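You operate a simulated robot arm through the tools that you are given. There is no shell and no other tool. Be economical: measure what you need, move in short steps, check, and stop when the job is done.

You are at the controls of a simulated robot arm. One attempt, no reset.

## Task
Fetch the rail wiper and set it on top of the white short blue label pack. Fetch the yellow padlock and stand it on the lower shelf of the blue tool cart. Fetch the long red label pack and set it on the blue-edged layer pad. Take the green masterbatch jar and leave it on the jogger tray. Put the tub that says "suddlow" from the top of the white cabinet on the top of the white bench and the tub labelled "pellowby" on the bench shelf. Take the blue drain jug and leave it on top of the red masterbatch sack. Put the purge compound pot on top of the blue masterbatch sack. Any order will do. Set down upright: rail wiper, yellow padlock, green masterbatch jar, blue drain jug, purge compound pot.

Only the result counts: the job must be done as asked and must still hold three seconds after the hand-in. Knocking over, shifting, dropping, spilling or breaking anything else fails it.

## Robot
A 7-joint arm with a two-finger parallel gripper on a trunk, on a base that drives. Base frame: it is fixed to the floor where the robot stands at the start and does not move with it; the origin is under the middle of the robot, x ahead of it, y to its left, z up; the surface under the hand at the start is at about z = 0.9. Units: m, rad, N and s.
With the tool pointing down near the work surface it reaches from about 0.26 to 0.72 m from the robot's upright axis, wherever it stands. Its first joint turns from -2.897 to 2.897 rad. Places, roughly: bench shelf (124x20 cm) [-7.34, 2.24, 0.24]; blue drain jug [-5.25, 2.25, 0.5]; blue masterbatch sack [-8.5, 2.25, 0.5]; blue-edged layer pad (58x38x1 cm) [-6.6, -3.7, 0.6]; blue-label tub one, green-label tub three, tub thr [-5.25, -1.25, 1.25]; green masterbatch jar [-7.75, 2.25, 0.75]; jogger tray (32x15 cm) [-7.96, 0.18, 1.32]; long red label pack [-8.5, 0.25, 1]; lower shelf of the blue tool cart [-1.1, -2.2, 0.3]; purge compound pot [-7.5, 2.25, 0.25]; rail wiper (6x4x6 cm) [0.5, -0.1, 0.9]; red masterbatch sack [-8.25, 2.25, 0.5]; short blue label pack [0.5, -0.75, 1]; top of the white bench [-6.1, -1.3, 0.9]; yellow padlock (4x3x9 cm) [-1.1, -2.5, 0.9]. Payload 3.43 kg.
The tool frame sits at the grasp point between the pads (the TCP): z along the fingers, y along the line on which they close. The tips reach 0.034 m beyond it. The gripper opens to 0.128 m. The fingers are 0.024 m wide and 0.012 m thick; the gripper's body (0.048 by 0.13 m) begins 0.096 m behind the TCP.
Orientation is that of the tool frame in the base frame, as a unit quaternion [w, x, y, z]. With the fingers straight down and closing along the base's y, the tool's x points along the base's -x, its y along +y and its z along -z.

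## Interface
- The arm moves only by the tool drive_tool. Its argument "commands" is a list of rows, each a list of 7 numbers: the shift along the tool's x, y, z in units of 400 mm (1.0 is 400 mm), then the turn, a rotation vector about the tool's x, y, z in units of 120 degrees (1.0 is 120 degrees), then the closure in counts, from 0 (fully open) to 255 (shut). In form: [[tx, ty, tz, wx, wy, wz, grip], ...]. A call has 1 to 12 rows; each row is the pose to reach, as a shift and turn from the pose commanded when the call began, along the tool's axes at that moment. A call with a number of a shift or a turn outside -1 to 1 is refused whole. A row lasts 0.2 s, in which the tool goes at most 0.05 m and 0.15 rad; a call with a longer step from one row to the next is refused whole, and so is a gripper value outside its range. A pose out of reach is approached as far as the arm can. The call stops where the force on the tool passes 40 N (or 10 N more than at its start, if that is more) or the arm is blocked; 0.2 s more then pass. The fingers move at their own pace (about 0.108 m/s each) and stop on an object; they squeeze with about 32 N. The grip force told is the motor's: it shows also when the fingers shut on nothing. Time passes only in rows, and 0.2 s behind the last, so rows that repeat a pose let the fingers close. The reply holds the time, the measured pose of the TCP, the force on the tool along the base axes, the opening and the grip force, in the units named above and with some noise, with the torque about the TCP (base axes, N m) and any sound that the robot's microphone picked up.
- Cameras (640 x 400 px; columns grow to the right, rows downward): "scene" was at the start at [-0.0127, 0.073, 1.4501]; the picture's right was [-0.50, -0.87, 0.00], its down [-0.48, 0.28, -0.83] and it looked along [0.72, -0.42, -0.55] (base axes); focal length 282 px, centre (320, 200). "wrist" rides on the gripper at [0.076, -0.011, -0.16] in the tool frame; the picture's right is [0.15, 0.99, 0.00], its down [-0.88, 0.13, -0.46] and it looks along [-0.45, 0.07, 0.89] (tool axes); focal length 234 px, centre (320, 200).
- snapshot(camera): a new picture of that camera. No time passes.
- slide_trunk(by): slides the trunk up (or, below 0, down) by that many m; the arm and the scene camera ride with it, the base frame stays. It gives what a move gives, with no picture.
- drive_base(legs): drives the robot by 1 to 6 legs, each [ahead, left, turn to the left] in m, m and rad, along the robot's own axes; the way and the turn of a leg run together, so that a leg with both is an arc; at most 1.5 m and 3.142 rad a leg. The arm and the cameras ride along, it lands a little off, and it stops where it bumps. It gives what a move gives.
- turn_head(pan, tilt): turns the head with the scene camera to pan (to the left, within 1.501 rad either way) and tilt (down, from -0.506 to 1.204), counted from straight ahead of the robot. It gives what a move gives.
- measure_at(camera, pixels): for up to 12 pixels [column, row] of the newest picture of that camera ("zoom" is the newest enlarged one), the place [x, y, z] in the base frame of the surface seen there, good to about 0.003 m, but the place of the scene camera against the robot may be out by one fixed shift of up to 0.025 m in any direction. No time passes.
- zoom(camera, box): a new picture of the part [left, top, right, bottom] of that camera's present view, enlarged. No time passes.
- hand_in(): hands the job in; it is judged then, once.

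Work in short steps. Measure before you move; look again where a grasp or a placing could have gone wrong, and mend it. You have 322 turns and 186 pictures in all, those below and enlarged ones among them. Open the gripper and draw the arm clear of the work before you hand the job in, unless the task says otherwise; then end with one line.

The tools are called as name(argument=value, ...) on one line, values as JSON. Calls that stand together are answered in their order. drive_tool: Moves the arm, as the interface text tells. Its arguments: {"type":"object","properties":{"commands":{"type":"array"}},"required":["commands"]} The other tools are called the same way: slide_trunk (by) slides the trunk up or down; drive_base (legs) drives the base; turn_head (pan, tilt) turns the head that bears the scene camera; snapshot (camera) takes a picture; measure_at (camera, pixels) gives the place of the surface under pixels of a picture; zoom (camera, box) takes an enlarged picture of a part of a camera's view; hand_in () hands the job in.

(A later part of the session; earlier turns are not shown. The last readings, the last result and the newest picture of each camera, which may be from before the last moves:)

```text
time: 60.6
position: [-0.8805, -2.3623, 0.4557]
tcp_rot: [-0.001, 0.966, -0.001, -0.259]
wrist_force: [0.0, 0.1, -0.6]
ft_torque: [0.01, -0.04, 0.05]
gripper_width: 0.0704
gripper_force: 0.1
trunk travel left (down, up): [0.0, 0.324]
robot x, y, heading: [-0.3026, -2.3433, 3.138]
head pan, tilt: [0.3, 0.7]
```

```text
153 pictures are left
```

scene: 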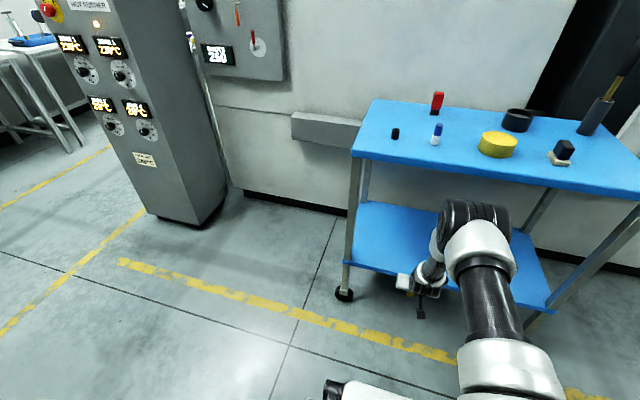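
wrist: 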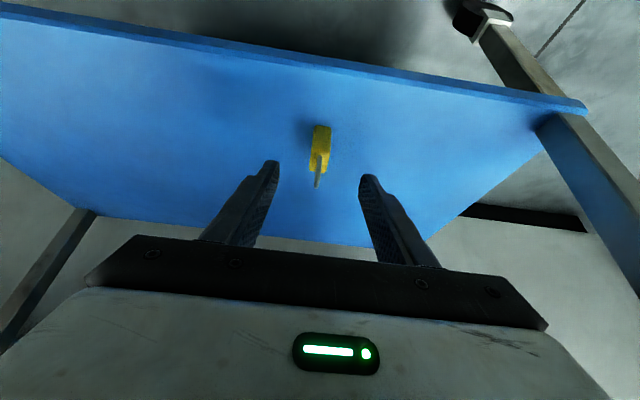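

Padlock stands upright. Back the base out and raise the arm.

drive_base(legs=[[-0.28, 0, 0]])

drive_tool(commands=[[-0.05, 0, -0.09, 0, 0.03, 0, 0], [-0.1, 0, -0.18, 0, 0.06, 0, 0], [-0.15, 0, -0.27, 0, 0.09, 0, 0], [-0.2, 0, -0.36, 0, 0.12, 0, 0], [-0.25, 0, -0.45, 0, 0.15, 0, 0], [-0.3, 0, -0.54, 0, 0.18, 0, 0], [-0.35, 0, -0.63, 0, 0.21, 0, 0], [-0.4, 0, -0.72, 0, 0.25, 0, 0], [-0.4, 0, -0.82, 0, 0.25, 0, 0], [-0.4, 0, -0.92, 0, 0.25, 0, 0]])

slide_trunk(by=0.15)

turn_head(pan=-0.7, tilt=0.3)

snapshot(camera="scene")

```text
time: 62.6
position: [-0.6074, -2.362, 0.4568]
tcp_rot: [-0.001, 0.966, -0.002, -0.259]
wrist_force: [-1.0, 0.5, -0.1]
ft_torque: [0.01, -0.01, 0.02]
gripper_width: 0.0704
gripper_force: 0.0
trunk travel left (down, up): [0.0, 0.324]
robot x, y, heading: [-0.0292, -2.3498, 3.142]
head pan, tilt: [0.3, 0.7]
```

```text
time: 64.8
position: [-0.5597, -2.3644, 0.8555]
tcp_rot: [-0.001, 1.0, -0.002, -0.001]
wrist_force: [-0.4, 0.5, -0.1]
ft_torque: [0.03, -0.01, 0.0]
gripper_width: 0.1279
gripper_force: 0.0
trunk travel left (down, up): [0.0, 0.324]
robot x, y, heading: [-0.0257, -2.3425, 3.143]
head pan, tilt: [0.3, 0.7]
```

```text
time: 66.5
position: [-0.5603, -2.3651, 1.0046]
tcp_rot: [-0.001, 1.0, -0.003, 0.0]
wrist_force: [-0.3, 1.1, -0.3]
ft_torque: [0.0, 0.02, -0.01]
gripper_width: 0.128
gripper_force: 0.1
trunk travel left (down, up): [-0.15, 0.174]
robot x, y, heading: [-0.0259, -2.3453, 3.136]
head pan, tilt: [0.3, 0.7]
```

```text
time: 67.8
position: [-0.5599, -2.3635, 1.005]
tcp_rot: [-0.001, 1.0, -0.002, -0.001]
wrist_force: [-0.7, -0.2, -0.6]
ft_torque: [-0.01, 0.0, 0.0]
gripper_width: 0.1278
gripper_force: 0.0
trunk travel left (down, up): [-0.15, 0.174]
robot x, y, heading: [-0.0268, -2.347, 3.136]
head pan, tilt: [-0.7, 0.3]
```

```text
152 pictures are left
```

scene: 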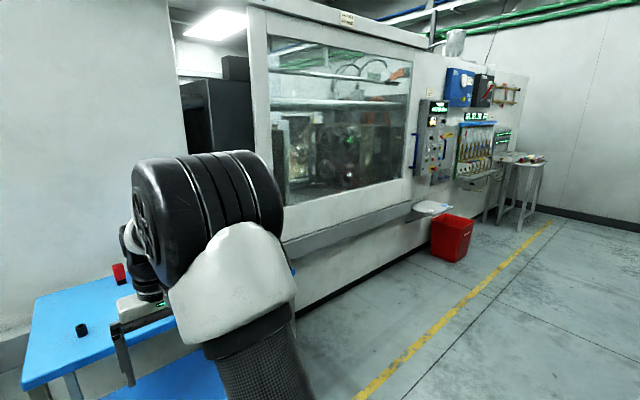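

measure_at(camera="scene", pixels=[[525, 150], [545, 160], [610, 215], [450, 260], [525, 215], [480, 215], [170, 90], [120, 180], [10, 350]])

turn_head(pan=1.2, tilt=0.3)

snapshot(camera="scene")

```text
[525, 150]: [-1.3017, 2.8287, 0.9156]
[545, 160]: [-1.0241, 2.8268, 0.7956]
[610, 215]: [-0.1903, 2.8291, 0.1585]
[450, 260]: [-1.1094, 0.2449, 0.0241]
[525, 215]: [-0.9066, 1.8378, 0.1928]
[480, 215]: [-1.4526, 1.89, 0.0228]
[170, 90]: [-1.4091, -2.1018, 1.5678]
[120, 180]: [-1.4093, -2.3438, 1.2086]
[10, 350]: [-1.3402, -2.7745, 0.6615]
```

```text
time: 69.7
position: [-0.5594, -2.3652, 1.0053]
tcp_rot: [0.0, 1.0, -0.003, 0.0]
wrist_force: [-0.7, -0.5, 0.9]
ft_torque: [-0.01, 0.02, -0.04]
gripper_width: 0.1278
gripper_force: 0.0
trunk travel left (down, up): [-0.15, 0.174]
robot x, y, heading: [-0.0272, -2.3485, 3.139]
head pan, tilt: [1.201, 0.3]
```

```text
151 pictures are left
```

scene: 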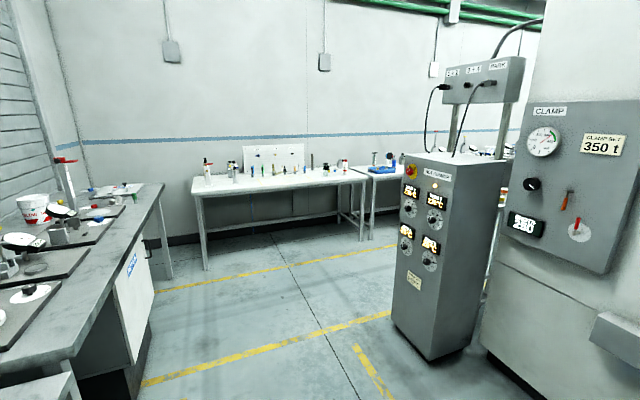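

measure_at(camera="scene", pixels=[[430, 362], [470, 335], [395, 310], [390, 315], [210, 270], [365, 235], [130, 330], [300, 250], [395, 245], [175, 280], [152, 320]])

drive_base(legs=[[0.3, 0, 0], [0, 0, 1.57], [1.0, 0, 0]])

turn_head(pan=-0.9, tilt=0.3)

snapshot(camera="scene")

```text
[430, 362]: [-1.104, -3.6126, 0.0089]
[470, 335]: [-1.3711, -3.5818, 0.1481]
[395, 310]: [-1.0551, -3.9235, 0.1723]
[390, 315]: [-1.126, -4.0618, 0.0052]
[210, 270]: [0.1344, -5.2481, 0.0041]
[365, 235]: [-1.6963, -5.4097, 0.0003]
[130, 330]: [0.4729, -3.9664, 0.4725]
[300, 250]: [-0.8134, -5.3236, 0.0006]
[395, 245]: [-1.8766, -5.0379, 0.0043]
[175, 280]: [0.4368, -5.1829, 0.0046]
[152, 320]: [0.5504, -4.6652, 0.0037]
```

```text
time: 80.4
position: [-0.2938, -3.8683, 1.0059]
tcp_rot: [0.0, 0.705, 0.709, -0.001]
wrist_force: [-0.5, -0.4, 0.1]
ft_torque: [-0.01, -0.05, 0.03]
gripper_width: 0.1279
gripper_force: 0.0
trunk travel left (down, up): [-0.15, 0.174]
robot x, y, heading: [-0.3154, -3.3334, -1.564]
head pan, tilt: [1.201, 0.3]
```

```text
time: 82.4
position: [-0.2905, -3.8685, 1.0055]
tcp_rot: [0.001, 0.705, 0.709, 0.0]
wrist_force: [-0.5, 0.5, 0.1]
ft_torque: [0.03, 0.01, -0.03]
gripper_width: 0.1281
gripper_force: 0.1
trunk travel left (down, up): [-0.15, 0.174]
robot x, y, heading: [-0.3147, -3.3344, -1.564]
head pan, tilt: [-0.901, 0.3]
```

```text
150 pictures are left
```

scene: 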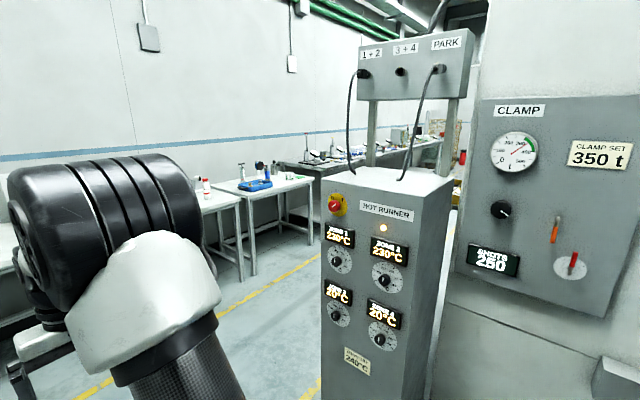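

Aisle toward -x runs around y≈-4.6. Tuck arm further, drive to it and turn to -x.

drive_tool(commands=[[0.1, 0, -0.05, 0, 0, 0, 0], [0.2, 0, -0.1, 0, 0, 0, 0], [0.3, 0, -0.15, 0, 0, 0, 0], [0.34, 0, -0.25, 0, 0, 0, 0]])

drive_base(legs=[[1.25, 0, 0], [0, 0, -1.58], [1.0, 0, 0]])

turn_head(pan=-0.5, tilt=0.3)

snapshot(camera="scene")

```text
time: 83.4
position: [-0.2949, -3.7355, 1.1048]
tcp_rot: [0.0, 0.705, 0.709, 0.0]
wrist_force: [0.1, 0.0, -0.8]
ft_torque: [0.02, 0.01, -0.02]
gripper_width: 0.1278
gripper_force: 0.1
trunk travel left (down, up): [-0.15, 0.174]
robot x, y, heading: [-0.317, -3.333, -1.563]
head pan, tilt: [-0.901, 0.3]
```

```text
time: 98.5
position: [-1.6944, -4.5669, 1.1044]
tcp_rot: [0.0, 1.0, -0.014, 0.0]
wrist_force: [-0.3, -0.8, 0.1]
ft_torque: [0.0, -0.01, 0.0]
gripper_width: 0.128
gripper_force: 0.1
trunk travel left (down, up): [-0.15, 0.174]
robot x, y, heading: [-1.2966, -4.5592, 3.115]
head pan, tilt: [-0.901, 0.3]
```

```text
time: 99.3
position: [-1.6946, -4.5663, 1.1047]
tcp_rot: [0.001, 1.0, -0.013, -0.001]
wrist_force: [-0.7, -0.7, 1.3]
ft_torque: [0.0, 0.01, 0.02]
gripper_width: 0.1281
gripper_force: 0.0
trunk travel left (down, up): [-0.15, 0.174]
robot x, y, heading: [-1.2938, -4.5617, 3.114]
head pan, tilt: [-0.499, 0.3]
```

```text
149 pictures are left
```

scene: 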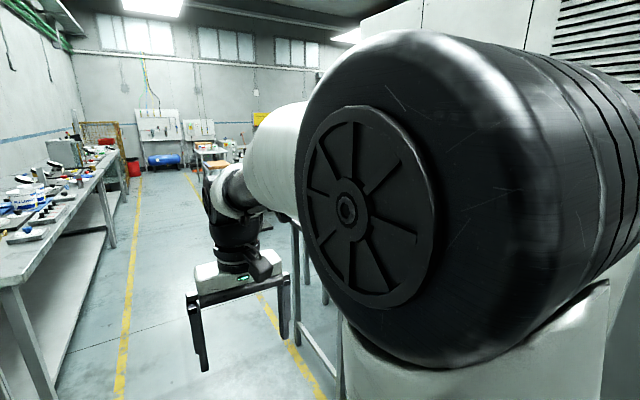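

measure_at(camera="scene", pixels=[[330, 370], [298, 290], [310, 385], [125, 380], [60, 360], [190, 180], [130, 205]])

turn_head(pan=-1.4, tilt=0.3)

snapshot(camera="scene")

```text
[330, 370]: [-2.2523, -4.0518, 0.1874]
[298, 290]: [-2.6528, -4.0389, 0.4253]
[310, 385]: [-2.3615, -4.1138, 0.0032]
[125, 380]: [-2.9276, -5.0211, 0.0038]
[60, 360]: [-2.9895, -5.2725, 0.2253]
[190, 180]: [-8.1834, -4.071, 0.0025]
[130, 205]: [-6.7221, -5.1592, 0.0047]
```

```text
time: 100.5
position: [-1.6947, -4.5666, 1.1046]
tcp_rot: [0.0, 1.0, -0.014, 0.0]
wrist_force: [-0.7, -0.1, -0.2]
ft_torque: [0.0, 0.01, 0.0]
gripper_width: 0.128
gripper_force: 0.1
trunk travel left (down, up): [-0.15, 0.174]
robot x, y, heading: [-1.2957, -4.564, 3.112]
head pan, tilt: [-1.4, 0.3]
```

```text
148 pictures are left
```

scene: 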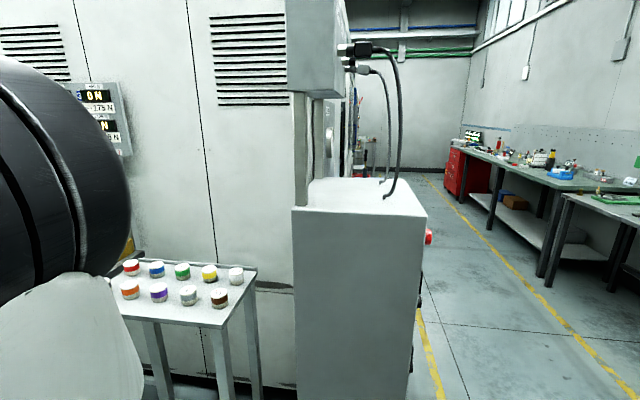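

Aisle lies between y -4.1 and -5.05. Continue along -x.

drive_base(legs=[[0, 0, 0.03], [1.5, 0, 0], [1.2, 0, 0]])

turn_head(pan=-0.9, tilt=0.3)

snapshot(camera="scene")

```text
time: 114.2
position: [-4.43, -4.6112, 1.1039]
tcp_rot: [0.001, 1.0, 0.01, 0.0]
wrist_force: [0.1, 0.2, 0.6]
ft_torque: [0.02, 0.0, 0.0]
gripper_width: 0.128
gripper_force: 0.0
trunk travel left (down, up): [-0.15, 0.174]
robot x, y, heading: [-4.0317, -4.5839, -3.123]
head pan, tilt: [-1.4, 0.3]
```

```text
time: 115.1
position: [-4.4314, -4.6109, 1.1052]
tcp_rot: [0.0, 1.0, 0.01, 0.0]
wrist_force: [-0.1, 0.8, -0.1]
ft_torque: [0.03, -0.03, 0.02]
gripper_width: 0.1279
gripper_force: 0.2
trunk travel left (down, up): [-0.15, 0.174]
robot x, y, heading: [-4.0343, -4.5876, -3.124]
head pan, tilt: [-0.901, 0.3]
```

```text
147 pictures are left
```

scene: 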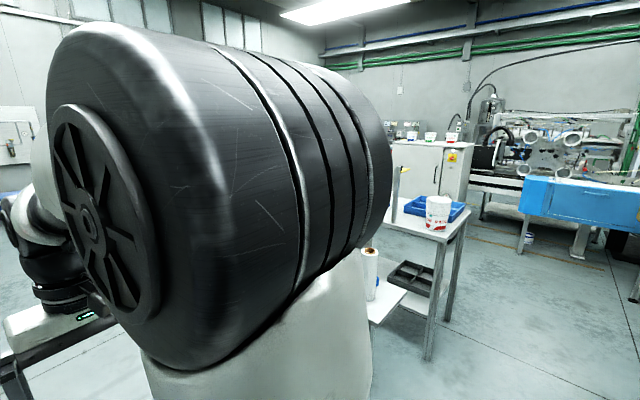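

measure_at(camera="scene", pixels=[[430, 160], [430, 355], [450, 315], [430, 295], [530, 235], [600, 200], [455, 195], [428, 145], [440, 215], [560, 350]])

turn_head(pan=-1.5, tilt=0.3)

snapshot(camera="scene")

```text
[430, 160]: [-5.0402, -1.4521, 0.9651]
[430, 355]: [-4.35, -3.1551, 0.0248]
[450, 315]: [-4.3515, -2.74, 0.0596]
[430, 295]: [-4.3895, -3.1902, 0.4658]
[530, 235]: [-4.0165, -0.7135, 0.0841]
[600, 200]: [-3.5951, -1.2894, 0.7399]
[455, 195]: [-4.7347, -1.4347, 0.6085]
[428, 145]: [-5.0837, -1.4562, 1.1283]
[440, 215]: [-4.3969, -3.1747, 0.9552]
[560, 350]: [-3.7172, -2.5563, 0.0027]
```

```text
time: 116.1
position: [-4.4315, -4.6105, 1.1044]
tcp_rot: [0.0, 1.0, 0.01, 0.0]
wrist_force: [-0.5, 0.3, -0.6]
ft_torque: [-0.03, 0.04, 0.01]
gripper_width: 0.1283
gripper_force: 0.0
trunk travel left (down, up): [-0.15, 0.174]
robot x, y, heading: [-4.034, -4.5842, -3.126]
head pan, tilt: [-1.499, 0.3]
```

```text
146 pictures are left
```

scene: 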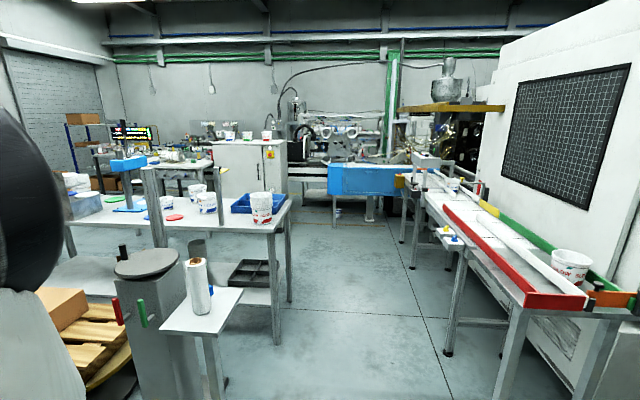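

measure_at(camera="scene", pixels=[[447, 352], [490, 395], [275, 345], [225, 395], [290, 300], [415, 265], [335, 225], [265, 170], [240, 300]])

zoom(camera="scene", box=[60, 80, 300, 230])

```text
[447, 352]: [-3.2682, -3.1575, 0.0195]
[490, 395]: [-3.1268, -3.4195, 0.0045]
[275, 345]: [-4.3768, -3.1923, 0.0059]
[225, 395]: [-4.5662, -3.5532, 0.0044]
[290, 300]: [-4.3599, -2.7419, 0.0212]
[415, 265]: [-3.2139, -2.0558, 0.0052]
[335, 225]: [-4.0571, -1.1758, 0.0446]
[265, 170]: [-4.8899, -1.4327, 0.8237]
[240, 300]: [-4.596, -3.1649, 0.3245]
```

```text
2.67 times, centred on (180, 155) of scene
```

zoom: 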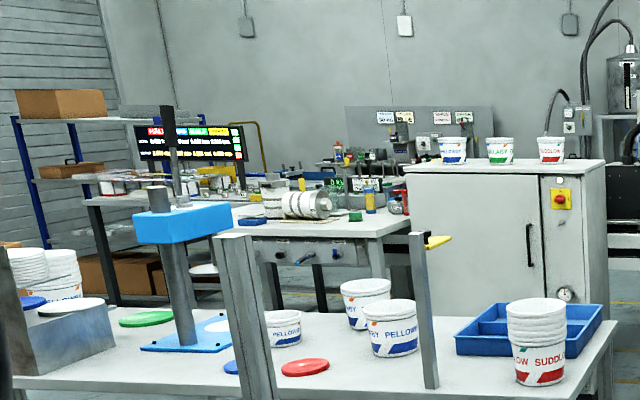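

Three tubs stand on the cabinet. I go through the gap (x≈-3.8) to y≈-2.1.

drive_base(legs=[[0, 0, -1.587], [0.5, -0.25, 0], [1.5, 0, 0], [0.5, 0, 0]])

turn_head(pan=0.9, tilt=0.3)

snapshot(camera="scene")

```text
time: 132.9
position: [-3.8029, -1.6709, 1.1053]
tcp_rot: [0.0, 0.71, -0.704, 0.0]
wrist_force: [-0.1, 0.0, -0.5]
ft_torque: [0.0, 0.0, -0.01]
gripper_width: 0.1277
gripper_force: 0.1
trunk travel left (down, up): [-0.15, 0.174]
robot x, y, heading: [-3.778, -2.0684, 1.579]
head pan, tilt: [-1.499, 0.3]
```

```text
time: 135.1
position: [-3.8036, -1.671, 1.104]
tcp_rot: [0.001, 0.71, -0.704, 0.0]
wrist_force: [0.5, -0.1, 0.5]
ft_torque: [0.0, -0.02, 0.0]
gripper_width: 0.1279
gripper_force: 0.1
trunk travel left (down, up): [-0.15, 0.174]
robot x, y, heading: [-3.783, -2.0723, 1.579]
head pan, tilt: [0.901, 0.3]
```

```text
144 pictures are left
```

scene: 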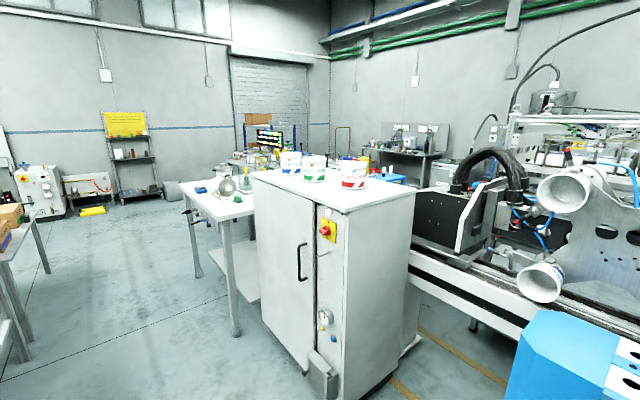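

slide_trunk(by=0.17)

drive_base(legs=[[0, 1.25, 0]])

turn_head(pan=0.4, tilt=0.4)

snapshot(camera="scene")

snapshot(camera="wrist")

```text
time: 137.0
position: [-3.8038, -1.6696, 1.2749]
tcp_rot: [0.001, 0.711, -0.704, 0.0]
wrist_force: [0.1, 1.2, 0.3]
ft_torque: [0.01, 0.0, 0.02]
gripper_width: 0.128
gripper_force: 0.1
trunk travel left (down, up): [-0.32, 0.004]
robot x, y, heading: [-3.7834, -2.0685, 1.582]
head pan, tilt: [0.901, 0.3]
```

```text
time: 149.7
position: [-5.0878, -1.6671, 1.2758]
tcp_rot: [0.0, -0.702, 0.712, 0.0]
wrist_force: [-0.8, 0.6, 0.2]
ft_torque: [-0.01, 0.02, 0.02]
gripper_width: 0.1279
gripper_force: 0.0
trunk travel left (down, up): [-0.32, 0.004]
robot x, y, heading: [-5.0766, -2.0637, 1.558]
head pan, tilt: [0.901, 0.3]
```

```text
time: 150.6
position: [-5.088, -1.6672, 1.2747]
tcp_rot: [0.0, -0.702, 0.712, 0.0]
wrist_force: [0.4, -0.5, -0.5]
ft_torque: [0.0, 0.01, 0.01]
gripper_width: 0.128
gripper_force: 0.1
trunk travel left (down, up): [-0.32, 0.004]
robot x, y, heading: [-5.0714, -2.0681, 1.554]
head pan, tilt: [0.4, 0.4]
```

```text
143 pictures are left
```

scene: 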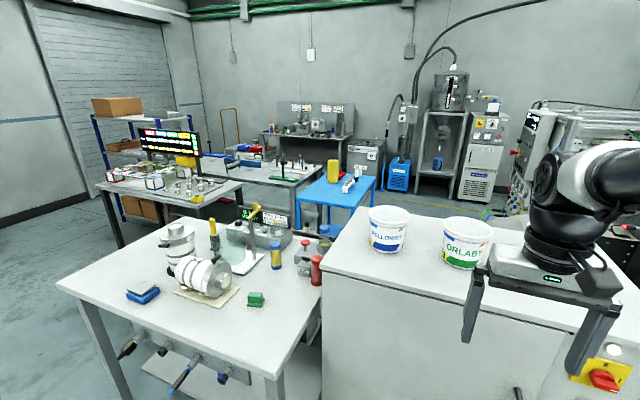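

```text
142 pictures are left
```

wrist: 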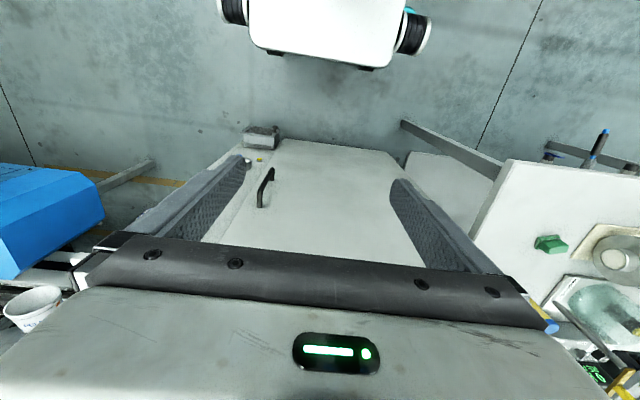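

zoom(camera="scene", box=[340, 180, 520, 290])

measure_at(camera="scene", pixels=[[389, 213], [372, 220], [407, 222], [387, 248], [389, 225], [445, 228], [492, 233], [467, 268], [467, 240], [330, 260], [400, 260], [420, 200]])

```text
3.56 times, centred on (430, 235) of scene
```

zoom: 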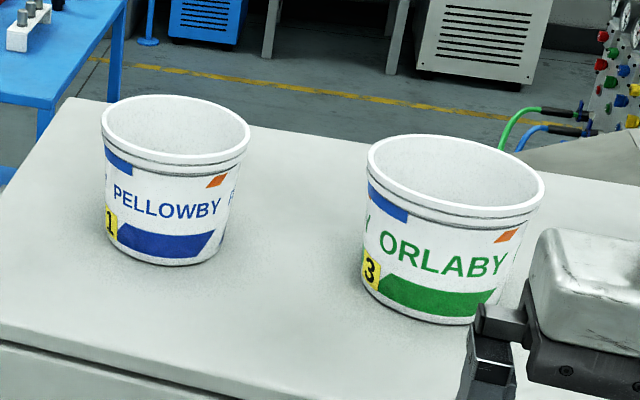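

```text
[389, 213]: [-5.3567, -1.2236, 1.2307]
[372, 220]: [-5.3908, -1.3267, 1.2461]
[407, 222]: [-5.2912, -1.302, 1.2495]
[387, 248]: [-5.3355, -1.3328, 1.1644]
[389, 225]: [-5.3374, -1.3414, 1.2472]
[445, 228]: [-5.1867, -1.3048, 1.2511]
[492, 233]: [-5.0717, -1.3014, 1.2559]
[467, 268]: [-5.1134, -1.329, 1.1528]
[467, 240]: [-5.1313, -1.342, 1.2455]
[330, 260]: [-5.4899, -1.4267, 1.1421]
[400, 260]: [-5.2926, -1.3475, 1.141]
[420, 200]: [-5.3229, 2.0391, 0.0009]
```

measure_at(camera="scene", pixels=[[65, 285], [165, 225], [270, 375], [320, 285], [190, 330], [255, 300], [140, 295], [230, 330], [280, 320], [315, 270], [205, 300], [120, 270]])

turn_head(pan=-0.5, tilt=0.4)

snapshot(camera="scene")

```text
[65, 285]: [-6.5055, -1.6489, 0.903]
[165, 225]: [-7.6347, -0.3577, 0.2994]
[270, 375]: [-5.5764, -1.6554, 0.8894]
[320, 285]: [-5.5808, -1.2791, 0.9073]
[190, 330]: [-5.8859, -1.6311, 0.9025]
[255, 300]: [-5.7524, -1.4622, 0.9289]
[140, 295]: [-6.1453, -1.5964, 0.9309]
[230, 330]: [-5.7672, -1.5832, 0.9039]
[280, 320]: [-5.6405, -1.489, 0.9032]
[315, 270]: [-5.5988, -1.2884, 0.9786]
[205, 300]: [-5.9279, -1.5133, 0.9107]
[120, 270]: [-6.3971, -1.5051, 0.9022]
```

```text
time: 151.8
position: [-5.088, -1.6674, 1.2753]
tcp_rot: [0.0, -0.702, 0.712, 0.0]
wrist_force: [-0.4, 0.2, -0.4]
ft_torque: [-0.02, -0.01, 0.01]
gripper_width: 0.128
gripper_force: 0.0
trunk travel left (down, up): [-0.32, 0.004]
robot x, y, heading: [-5.0754, -2.0678, 1.552]
head pan, tilt: [-0.499, 0.4]
```

```text
140 pictures are left
```

scene: 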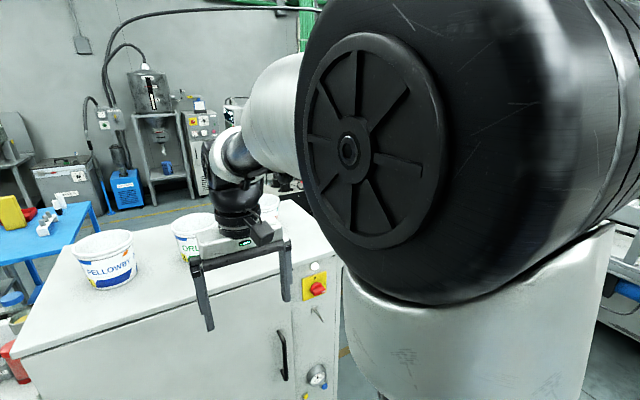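

Suddlow tub is right of "ORLABY", near x≈-4.92. Raise the arm, move base right and forward a little.

drive_tool(commands=[[0, 0, -0.1, 0, 0, 0, 0], [0, 0, -0.2, 0, 0, 0, 0], [0, 0, -0.32, 0, 0, 0, 0]])

drive_base(legs=[[0, -0.15, 0.018], [0.15, 0, 0]])

turn_head(pan=0.3, tilt=0.5)

snapshot(camera="wrist")

snapshot(camera="scene")

```text
time: 152.6
position: [-5.0866, -1.667, 1.404]
tcp_rot: [-0.001, -0.703, 0.712, -0.001]
wrist_force: [0.9, 0.1, -0.3]
ft_torque: [0.02, 0.0, 0.04]
gripper_width: 0.128
gripper_force: 0.0
trunk travel left (down, up): [-0.32, 0.004]
robot x, y, heading: [-5.0727, -2.0663, 1.557]
head pan, tilt: [-0.499, 0.4]
```

```text
time: 155.7
position: [-4.9447, -1.5175, 1.4025]
tcp_rot: [0.0, 0.708, -0.706, 0.0]
wrist_force: [0.7, 1.0, 0.7]
ft_torque: [-0.05, -0.02, 0.04]
gripper_width: 0.1281
gripper_force: 0.0
trunk travel left (down, up): [-0.32, 0.004]
robot x, y, heading: [-4.9272, -1.9147, 1.576]
head pan, tilt: [-0.499, 0.4]
```

```text
time: 156.8
position: [-4.946, -1.5184, 1.4021]
tcp_rot: [0.001, 0.708, -0.707, 0.0]
wrist_force: [-0.1, -0.8, 0.3]
ft_torque: [0.03, -0.04, 0.02]
gripper_width: 0.1282
gripper_force: 0.1
trunk travel left (down, up): [-0.32, 0.004]
robot x, y, heading: [-4.9287, -1.9169, 1.57]
head pan, tilt: [0.3, 0.499]
```

```text
139 pictures are left
```

wrist: 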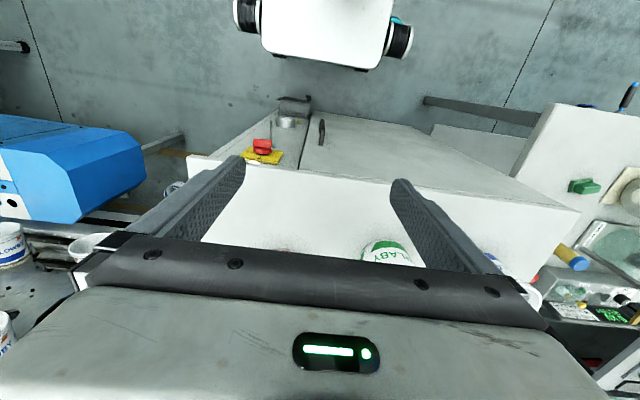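

```text
138 pictures are left
```

scene: 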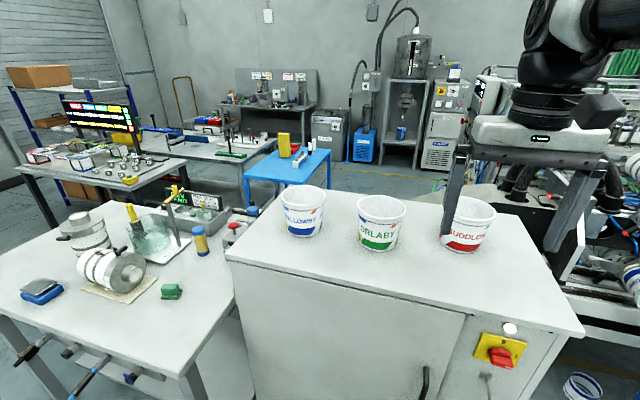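

SUDDLOW (red) is at scene (468,225). Bring the wrist camera above it.

drive_tool(commands=[[-0.1, 0, -0.05, 0, 0, 0, 0], [-0.2, 0, -0.1, 0, 0, 0, 0], [-0.3, 0, -0.12, 0, 0, 0, 0], [-0.4, 0, -0.12, 0, 0, 0, 0]])

snapshot(camera="wrist")

```text
time: 157.8
position: [-4.9448, -1.3557, 1.4504]
tcp_rot: [0.001, 0.708, -0.706, 0.002]
wrist_force: [-0.7, 0.9, 0.4]
ft_torque: [-0.04, 0.01, 0.01]
gripper_width: 0.128
gripper_force: 0.0
trunk travel left (down, up): [-0.32, 0.004]
robot x, y, heading: [-4.9241, -1.9189, 1.574]
head pan, tilt: [0.3, 0.499]
```

```text
137 pictures are left
```

wrist: 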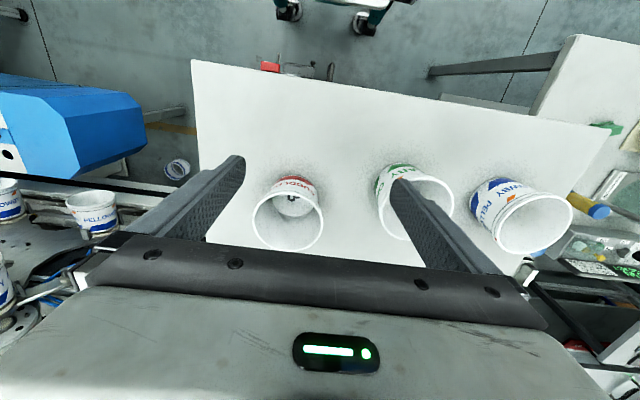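

Tub rims now visible. Measure the suddlow rim and interior.

measure_at(camera="wrist", pixels=[[254, 218], [322, 220], [287, 250], [300, 188], [288, 220], [290, 200], [378, 215], [472, 215], [545, 200], [330, 130], [285, 180]])

zoom(camera="wrist", box=[230, 160, 350, 260])

```text
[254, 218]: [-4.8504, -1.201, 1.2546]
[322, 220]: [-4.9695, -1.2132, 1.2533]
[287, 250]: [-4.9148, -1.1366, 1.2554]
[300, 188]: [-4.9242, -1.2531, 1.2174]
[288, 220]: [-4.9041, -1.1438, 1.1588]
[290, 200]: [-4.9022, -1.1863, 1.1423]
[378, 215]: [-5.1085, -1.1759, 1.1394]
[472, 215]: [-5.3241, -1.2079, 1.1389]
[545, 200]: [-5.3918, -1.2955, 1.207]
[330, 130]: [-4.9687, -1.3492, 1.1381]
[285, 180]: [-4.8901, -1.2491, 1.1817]
```

```text
4.00 times, centred on (290, 210) of wrist
```

zoom: 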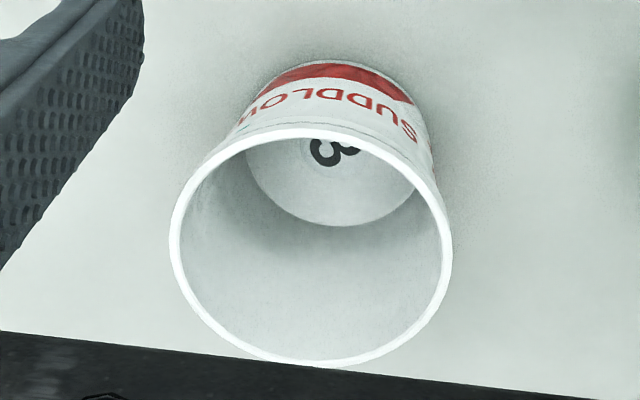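

Empty tub, rim centre ≈(-4.91,-1.196), Ø0.12, top 1.255. I'll pinch its right wall (x≈-4.854) with one finger inside.

drive_tool(commands=[[-0.1, -0.055, 0, 0, 0, 0, 135], [-0.2, -0.11, 0, 0, 0, 0, 135], [-0.3, -0.17, 0, 0, 0, 0, 135], [-0.3925, -0.225, 0, 0, 0, 0, 135], [-0.3925, -0.225, 0.1, 0, 0, 0, 135], [-0.3925, -0.225, 0.2, 0, 0, 0, 135], [-0.3925, -0.225, 0.3, 0, 0, 0, 135]])

snapshot(camera="wrist")

```text
time: 159.4
position: [-4.8675, -1.272, 1.3373]
tcp_rot: [-0.002, 0.708, -0.707, 0.0]
wrist_force: [-0.2, -0.5, -0.4]
ft_torque: [0.05, 0.0, 0.0]
gripper_width: 0.0603
gripper_force: 0.1
out of reach, approached as far as the arm can: row 1, 2, 3, 4, 5, 6, 7
trunk travel left (down, up): [-0.32, 0.004]
robot x, y, heading: [-4.9269, -1.9209, 1.573]
head pan, tilt: [0.3, 0.499]
```

```text
135 pictures are left
```

wrist: 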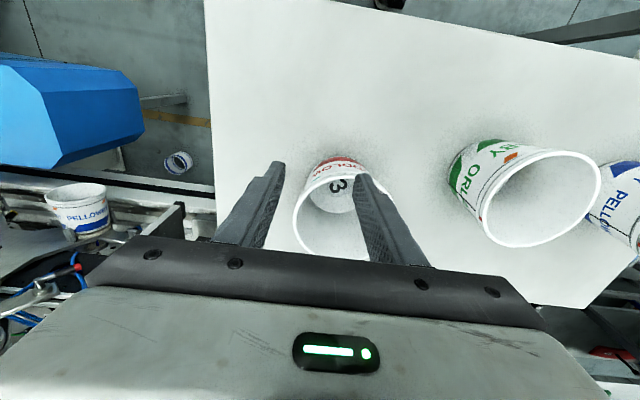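

Slightly out of reach; inch the base 0.07 m forward.

drive_base(legs=[[0.07, 0, 0]])

drive_tool(commands=[[0, 0, 0, 0, 0, 0, 135]])

```text
time: 160.4
position: [-4.8679, -1.2, 1.335]
tcp_rot: [0.0, 0.708, -0.706, -0.001]
wrist_force: [0.4, 0.2, 0.5]
ft_torque: [-0.03, -0.03, -0.02]
gripper_width: 0.0601
gripper_force: 0.0
trunk travel left (down, up): [-0.32, 0.004]
robot x, y, heading: [-4.9254, -1.8516, 1.577]
head pan, tilt: [0.3, 0.499]
```

```text
time: 160.8
position: [-4.8688, -1.2006, 1.3366]
tcp_rot: [-0.001, 0.708, -0.707, 0.0]
wrist_force: [-0.4, -0.4, 0.5]
ft_torque: [0.0, 0.0, -0.01]
gripper_width: 0.0603
gripper_force: 0.0
trunk travel left (down, up): [-0.32, 0.004]
robot x, y, heading: [-4.9286, -1.8444, 1.568]
head pan, tilt: [0.3, 0.499]
```

Aligned on y; shift +14 mm in x and lower to TCP 1.25.

drive_tool(commands=[[0, -0.036, 0.03, 0, 0, 0, 135], [0, -0.036, 0.1, 0, 0, 0, 135], [0, -0.036, 0.17, 0, 0, 0, 135], [0, -0.036, 0.215, 0, 0, 0, 135]])

snapshot(camera="wrist")

```text
time: 161.8
position: [-4.8531, -1.2006, 1.2493]
tcp_rot: [0.0, 0.707, -0.707, 0.0]
wrist_force: [0.3, 0.2, -1.2]
ft_torque: [-0.02, 0.03, -0.01]
gripper_width: 0.0604
gripper_force: 0.0
trunk travel left (down, up): [-0.32, 0.004]
robot x, y, heading: [-4.9259, -1.8512, 1.571]
head pan, tilt: [0.3, 0.499]
```

```text
134 pictures are left
```

wrist: 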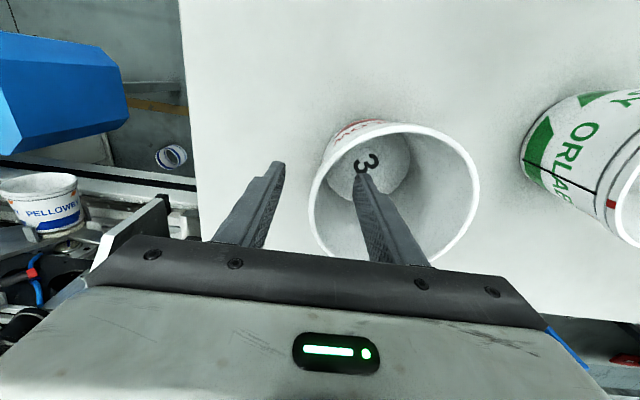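

Wall lies between fingers. Close and lift.

drive_tool(commands=[[0, 0, 0, 0, 0, 0, 255], [0, 0, 0, 0, 0, 0, 255], [0, 0, 0, 0, 0, 0, 255], [0, 0, -0.05, 0, 0, 0, 255], [0, 0, -0.15, 0, 0, 0, 255], [0.05, 0, -0.25, 0, 0, 0, 255], [0.15, 0, -0.3, 0, 0, 0, 255], [0.25, 0, -0.3, 0, 0, 0, 255], [0.35, 0, -0.3, 0, 0, 0, 255], [0.45, 0, -0.3, 0, 0, 0, 255]])

snapshot(camera="wrist")

```text
time: 164.0
position: [-4.8546, -1.3826, 1.3692]
tcp_rot: [0.0, 0.707, -0.707, 0.0]
wrist_force: [0.0, 0.7, 0.3]
ft_torque: [-0.01, -0.04, 0.07]
gripper_width: 0.0021
gripper_force: 32.2
trunk travel left (down, up): [-0.32, 0.004]
robot x, y, heading: [-4.9256, -1.85, 1.57]
head pan, tilt: [0.3, 0.499]
```

```text
133 pictures are left
```

wrist: 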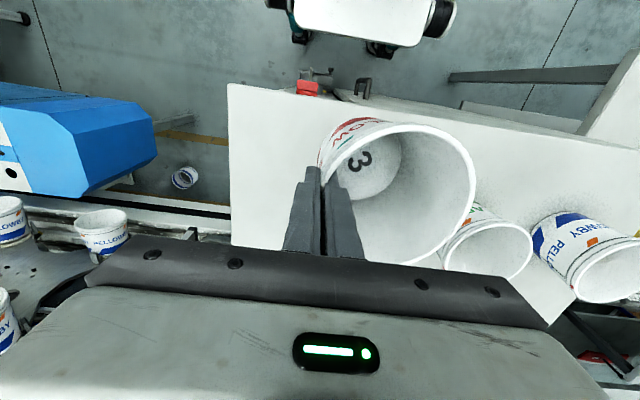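

Held. Back off 0.22 m and drive left to the white bench.

drive_base(legs=[[-0.22, 0, 0], [0, 1.25, 0]])

snapshot(camera="wrist")

turn_head(pan=0.2, tilt=0.6)

snapshot(camera="scene")

```text
time: 177.8
position: [-6.1196, -1.5869, 1.3687]
tcp_rot: [0.0, -0.698, 0.716, 0.0]
wrist_force: [0.5, -0.9, 0.4]
ft_torque: [-0.05, -0.01, -0.01]
gripper_width: 0.0019
gripper_force: 31.9
trunk travel left (down, up): [-0.32, 0.004]
robot x, y, heading: [-6.2102, -2.0529, 1.546]
head pan, tilt: [0.3, 0.499]
```

```text
132 pictures are left
```

wrist: 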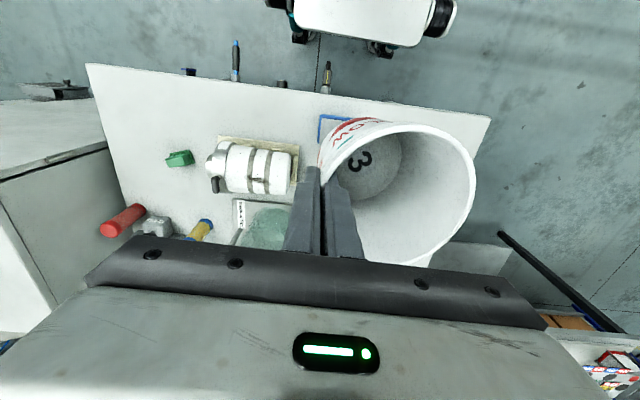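

```text
time: 178.5
position: [-6.1202, -1.5872, 1.3685]
tcp_rot: [0.0, -0.698, 0.716, 0.001]
wrist_force: [-0.6, 0.6, -0.1]
ft_torque: [-0.01, -0.02, 0.03]
gripper_width: 0.0018
gripper_force: 32.3
trunk travel left (down, up): [-0.32, 0.004]
robot x, y, heading: [-6.2057, -2.0563, 1.552]
head pan, tilt: [0.201, 0.6]
```

```text
131 pictures are left
```

scene: 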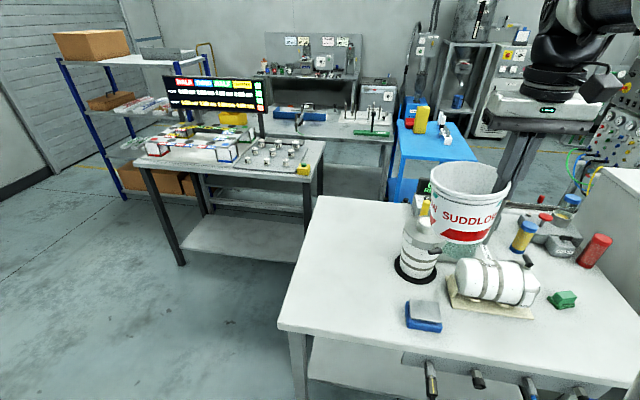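

measure_at(camera="scene", pixels=[[350, 280], [345, 310], [320, 205], [283, 325], [395, 275], [405, 325], [340, 240]])

measure_at(camera="wrist", pixels=[[320, 120], [325, 145], [485, 120], [320, 104], [470, 115]])

```text
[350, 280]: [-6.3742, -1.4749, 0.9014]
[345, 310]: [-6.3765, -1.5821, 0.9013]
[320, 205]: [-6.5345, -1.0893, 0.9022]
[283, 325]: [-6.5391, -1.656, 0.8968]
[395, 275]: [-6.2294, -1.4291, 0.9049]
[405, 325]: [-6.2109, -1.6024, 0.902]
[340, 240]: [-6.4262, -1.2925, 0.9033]
```

```text
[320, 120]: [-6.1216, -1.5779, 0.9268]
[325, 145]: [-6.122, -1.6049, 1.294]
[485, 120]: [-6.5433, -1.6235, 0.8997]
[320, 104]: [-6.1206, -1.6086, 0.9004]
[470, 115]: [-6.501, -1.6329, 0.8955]
```

Free spot around (-6.42,-1.48). Move laterally over it.

drive_tool(commands=[[-0.036, 0.0885, 0, 0, 0, 0, 255], [-0.072, 0.177, 0, 0, 0, 0, 255], [-0.108, 0.2655, 0, 0, 0, 0, 255], [-0.144, 0.354, 0, 0, 0, 0, 255], [-0.18, 0.4425, 0, 0, 0, 0, 255], [-0.216, 0.531, 0, 0, 0, 0, 255], [-0.2516, 0.6195, 0, 0, 0, 0, 255], [-0.2516, 0.6195, 0.1, 0, 0, 0, 255], [-0.2516, 0.6195, 0.2, 0, 0, 0, 255], [-0.2516, 0.6195, 0.3, 0, 0, 0, 255], [-0.2516, 0.6195, 0.4, 0, 0, 0, 255], [-0.2516, 0.6195, 0.5, 0, 0, 0, 255]])

snapshot(camera="wrist")

snapshot(camera="scene")

```text
time: 181.1
position: [-6.3642, -1.4795, 1.1664]
tcp_rot: [0.0, -0.698, 0.716, 0.0]
wrist_force: [0.6, 0.6, -0.9]
ft_torque: [-0.02, -0.04, -0.05]
gripper_width: 0.0021
gripper_force: 32.0
trunk travel left (down, up): [-0.32, 0.004]
robot x, y, heading: [-6.206, -2.0537, 1.541]
head pan, tilt: [0.201, 0.6]
```

```text
130 pictures are left
```

wrist: 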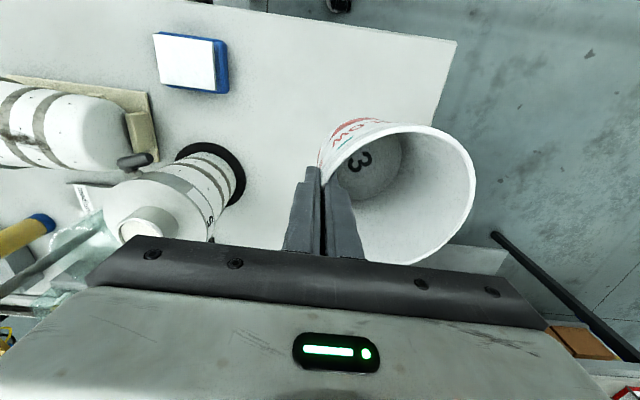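

```text
129 pictures are left
```

scene: 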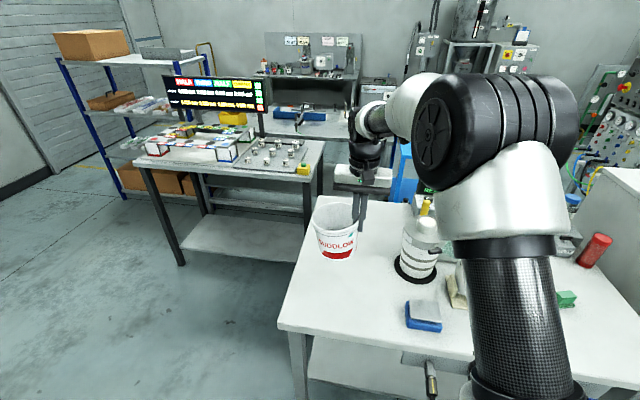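

measure_at(camera="wrist", pixels=[[452, 50], [436, 115], [225, 165], [300, 120], [190, 160], [240, 180]])

```text
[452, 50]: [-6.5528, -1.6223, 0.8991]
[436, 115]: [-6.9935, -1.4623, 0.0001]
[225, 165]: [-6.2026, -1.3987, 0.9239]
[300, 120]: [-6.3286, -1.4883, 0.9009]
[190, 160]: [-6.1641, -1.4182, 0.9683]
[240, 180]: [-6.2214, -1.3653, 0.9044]
```

Edge at x -6.553, tub fits with margin. Lower to ~3 mm above.

drive_tool(commands=[[0, 0, 0.1, 0, 0, 0, 255], [0, 0, 0.2, 0, 0, 0, 255], [0, 0, 0.3, 0, 0, 0, 255], [0, 0, 0.36, 0, 0, 0, 255], [0, 0, 0.383, 0, 0, 0, 255], [0, 0, 0.383, 0, 0, 0, 255]])

drive_tool(commands=[[0, 0, 0.005, 0, 0, 0, 255], [0, 0, 0.01, 0, 0, 0, 255], [0, 0, 0.01, 0, 0, 0, 255]])

```text
time: 182.5
position: [-6.3658, -1.4783, 1.0167]
tcp_rot: [0.002, -0.698, 0.716, 0.001]
wrist_force: [1.8, -1.0, 10.2]
ft_torque: [0.0, 0.84, 0.06]
gripper_width: 0.0022
gripper_force: 31.9
trunk travel left (down, up): [-0.32, 0.004]
robot x, y, heading: [-6.2095, -2.0566, 1.547]
head pan, tilt: [0.201, 0.6]
```

```text
time: 183.3
position: [-6.3656, -1.4792, 1.0127]
tcp_rot: [0.001, -0.698, 0.716, 0.002]
wrist_force: [5.5, 0.8, 17.9]
ft_torque: [0.31, 1.27, -0.18]
gripper_width: 0.0037
gripper_force: 31.9
trunk travel left (down, up): [-0.32, 0.004]
robot x, y, heading: [-6.2054, -2.0538, 1.543]
head pan, tilt: [0.201, 0.6]
```

In contact. Open and rise.

drive_tool(commands=[[0, 0, -0.008, 0, 0, 0, 255], [0, 0, -0.008, 0, 0, 0, 150], [0, 0, -0.008, 0, 0, 0, 150], [0, 0, -0.008, 0, 0, 0, 150], [0, 0, -0.1, 0, 0, 0, 150], [0, 0, -0.22, 0, 0, 0, 150], [0, 0, -0.34, 0, 0, 0, 150], [0, 0, -0.46, 0, 0, 0, 150]])

snapshot(camera="wrist")

```text
time: 185.1
position: [-6.3677, -1.4811, 1.1956]
tcp_rot: [0.0, -0.698, 0.716, 0.0]
wrist_force: [0.7, -0.3, -0.3]
ft_torque: [0.0, 0.01, -0.04]
gripper_width: 0.0526
gripper_force: 0.1
trunk travel left (down, up): [-0.32, 0.004]
robot x, y, heading: [-6.2077, -2.0527, 1.545]
head pan, tilt: [0.201, 0.6]
```

```text
128 pictures are left
```

wrist: 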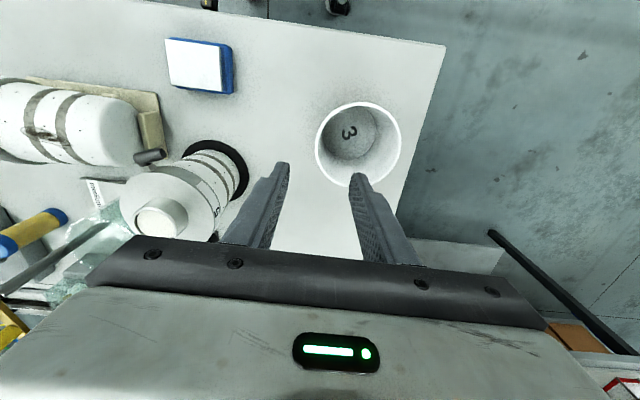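

Suddlow tub stands on the bench. Tuck arm and scout to the left/ahead toward y≈2.

drive_tool(commands=[[0.1, 0, -0.05, 0, 0, 0, 0], [0.2, 0, -0.1, 0, 0, 0, 0], [0.3, 0, -0.15, 0, 0, 0, 0], [0.4, -0.05, -0.15, 0, 0, 0, 0], [0.45, -0.15, -0.15, 0, 0, 0, 0], [0.45, -0.25, -0.15, 0, 0, 0, 0], [0.45, -0.35, -0.15, 0, 0, 0, 0]])

turn_head(pan=0.7, tilt=0.35)

snapshot(camera="scene")

```text
time: 186.7
position: [-6.2296, -1.6666, 1.254]
tcp_rot: [0.0, -0.698, 0.716, 0.0]
wrist_force: [-0.3, 0.3, 0.2]
ft_torque: [0.0, 0.01, 0.03]
gripper_width: 0.1282
gripper_force: 0.0
trunk travel left (down, up): [-0.32, 0.004]
robot x, y, heading: [-6.2046, -2.0575, 1.544]
head pan, tilt: [0.201, 0.6]
```

```text
time: 187.6
position: [-6.2312, -1.6657, 1.2555]
tcp_rot: [0.0, -0.699, 0.715, 0.0]
wrist_force: [-0.4, -0.2, 1.5]
ft_torque: [0.0, -0.02, 0.01]
gripper_width: 0.128
gripper_force: 0.0
trunk travel left (down, up): [-0.32, 0.004]
robot x, y, heading: [-6.2064, -2.0513, 1.548]
head pan, tilt: [0.7, 0.351]
```

```text
127 pictures are left
```

scene: 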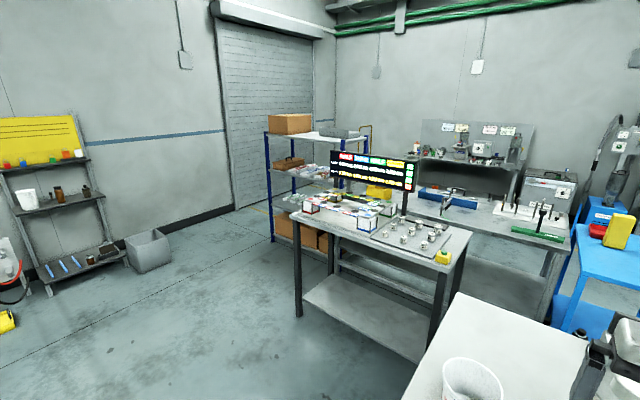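

zoom(camera="scene", box=[240, 100, 480, 250])

measure_at(camera="scene", pixels=[[300, 318], [335, 265], [272, 240], [240, 210], [440, 235], [465, 240], [290, 195], [350, 210], [545, 250], [420, 290], [150, 265], [50, 170]])

```text
2.67 times, centred on (360, 175) of scene
```

zoom: 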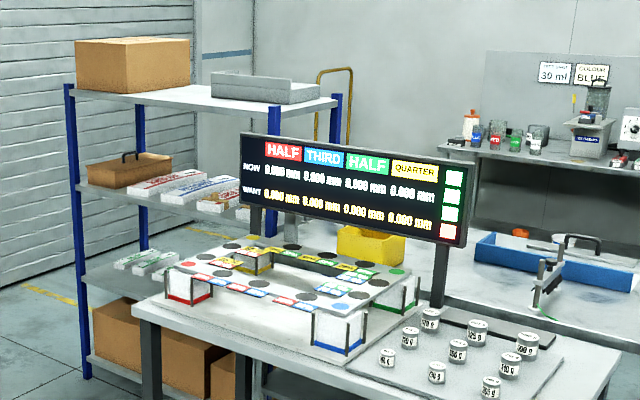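

```text
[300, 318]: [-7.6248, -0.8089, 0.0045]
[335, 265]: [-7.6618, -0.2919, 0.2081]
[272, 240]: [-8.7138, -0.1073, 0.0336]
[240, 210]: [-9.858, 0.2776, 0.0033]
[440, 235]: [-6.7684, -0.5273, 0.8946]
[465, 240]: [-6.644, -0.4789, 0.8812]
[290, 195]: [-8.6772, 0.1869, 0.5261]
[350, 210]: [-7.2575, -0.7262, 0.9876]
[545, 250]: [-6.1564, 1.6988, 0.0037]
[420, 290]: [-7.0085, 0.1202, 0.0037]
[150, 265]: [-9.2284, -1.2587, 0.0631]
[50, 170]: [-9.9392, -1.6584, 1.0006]
```

Label packs are on the rack shelf (z≈1), jogger tray on its top. Go to the rack first for the red pack.

drive_base(legs=[[0, 1.4, 0.02], [0, 0.6, 0], [1.1, 0, 0]])

turn_head(pan=0.4, tilt=0.3)

snapshot(camera="scene")

```text
time: 212.3
position: [-8.2738, -0.561, 1.2546]
tcp_rot: [0.0, 0.717, -0.697, 0.0]
wrist_force: [-0.4, 0.3, 0.5]
ft_torque: [0.01, 0.02, -0.01]
gripper_width: 0.128
gripper_force: 0.0
trunk travel left (down, up): [-0.32, 0.004]
robot x, y, heading: [-8.2265, -0.9491, 1.592]
head pan, tilt: [0.7, 0.351]
```

```text
time: 213.1
position: [-8.2737, -0.5604, 1.2546]
tcp_rot: [0.0, 0.716, -0.698, 0.001]
wrist_force: [0.2, -0.2, 0.2]
ft_torque: [0.01, -0.02, 0.0]
gripper_width: 0.128
gripper_force: 0.0
trunk travel left (down, up): [-0.32, 0.004]
robot x, y, heading: [-8.2324, -0.95, 1.597]
head pan, tilt: [0.4, 0.3]
```

```text
125 pictures are left
```

scene: 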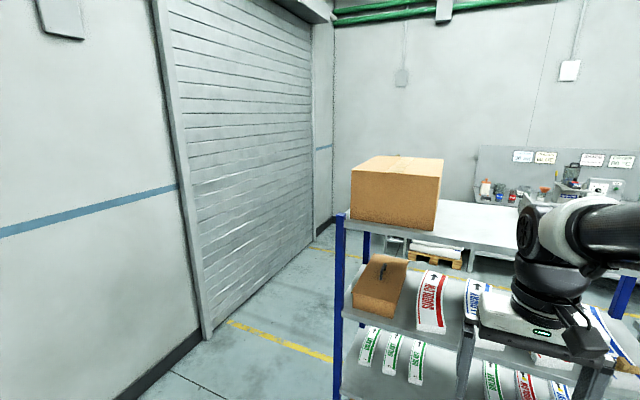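

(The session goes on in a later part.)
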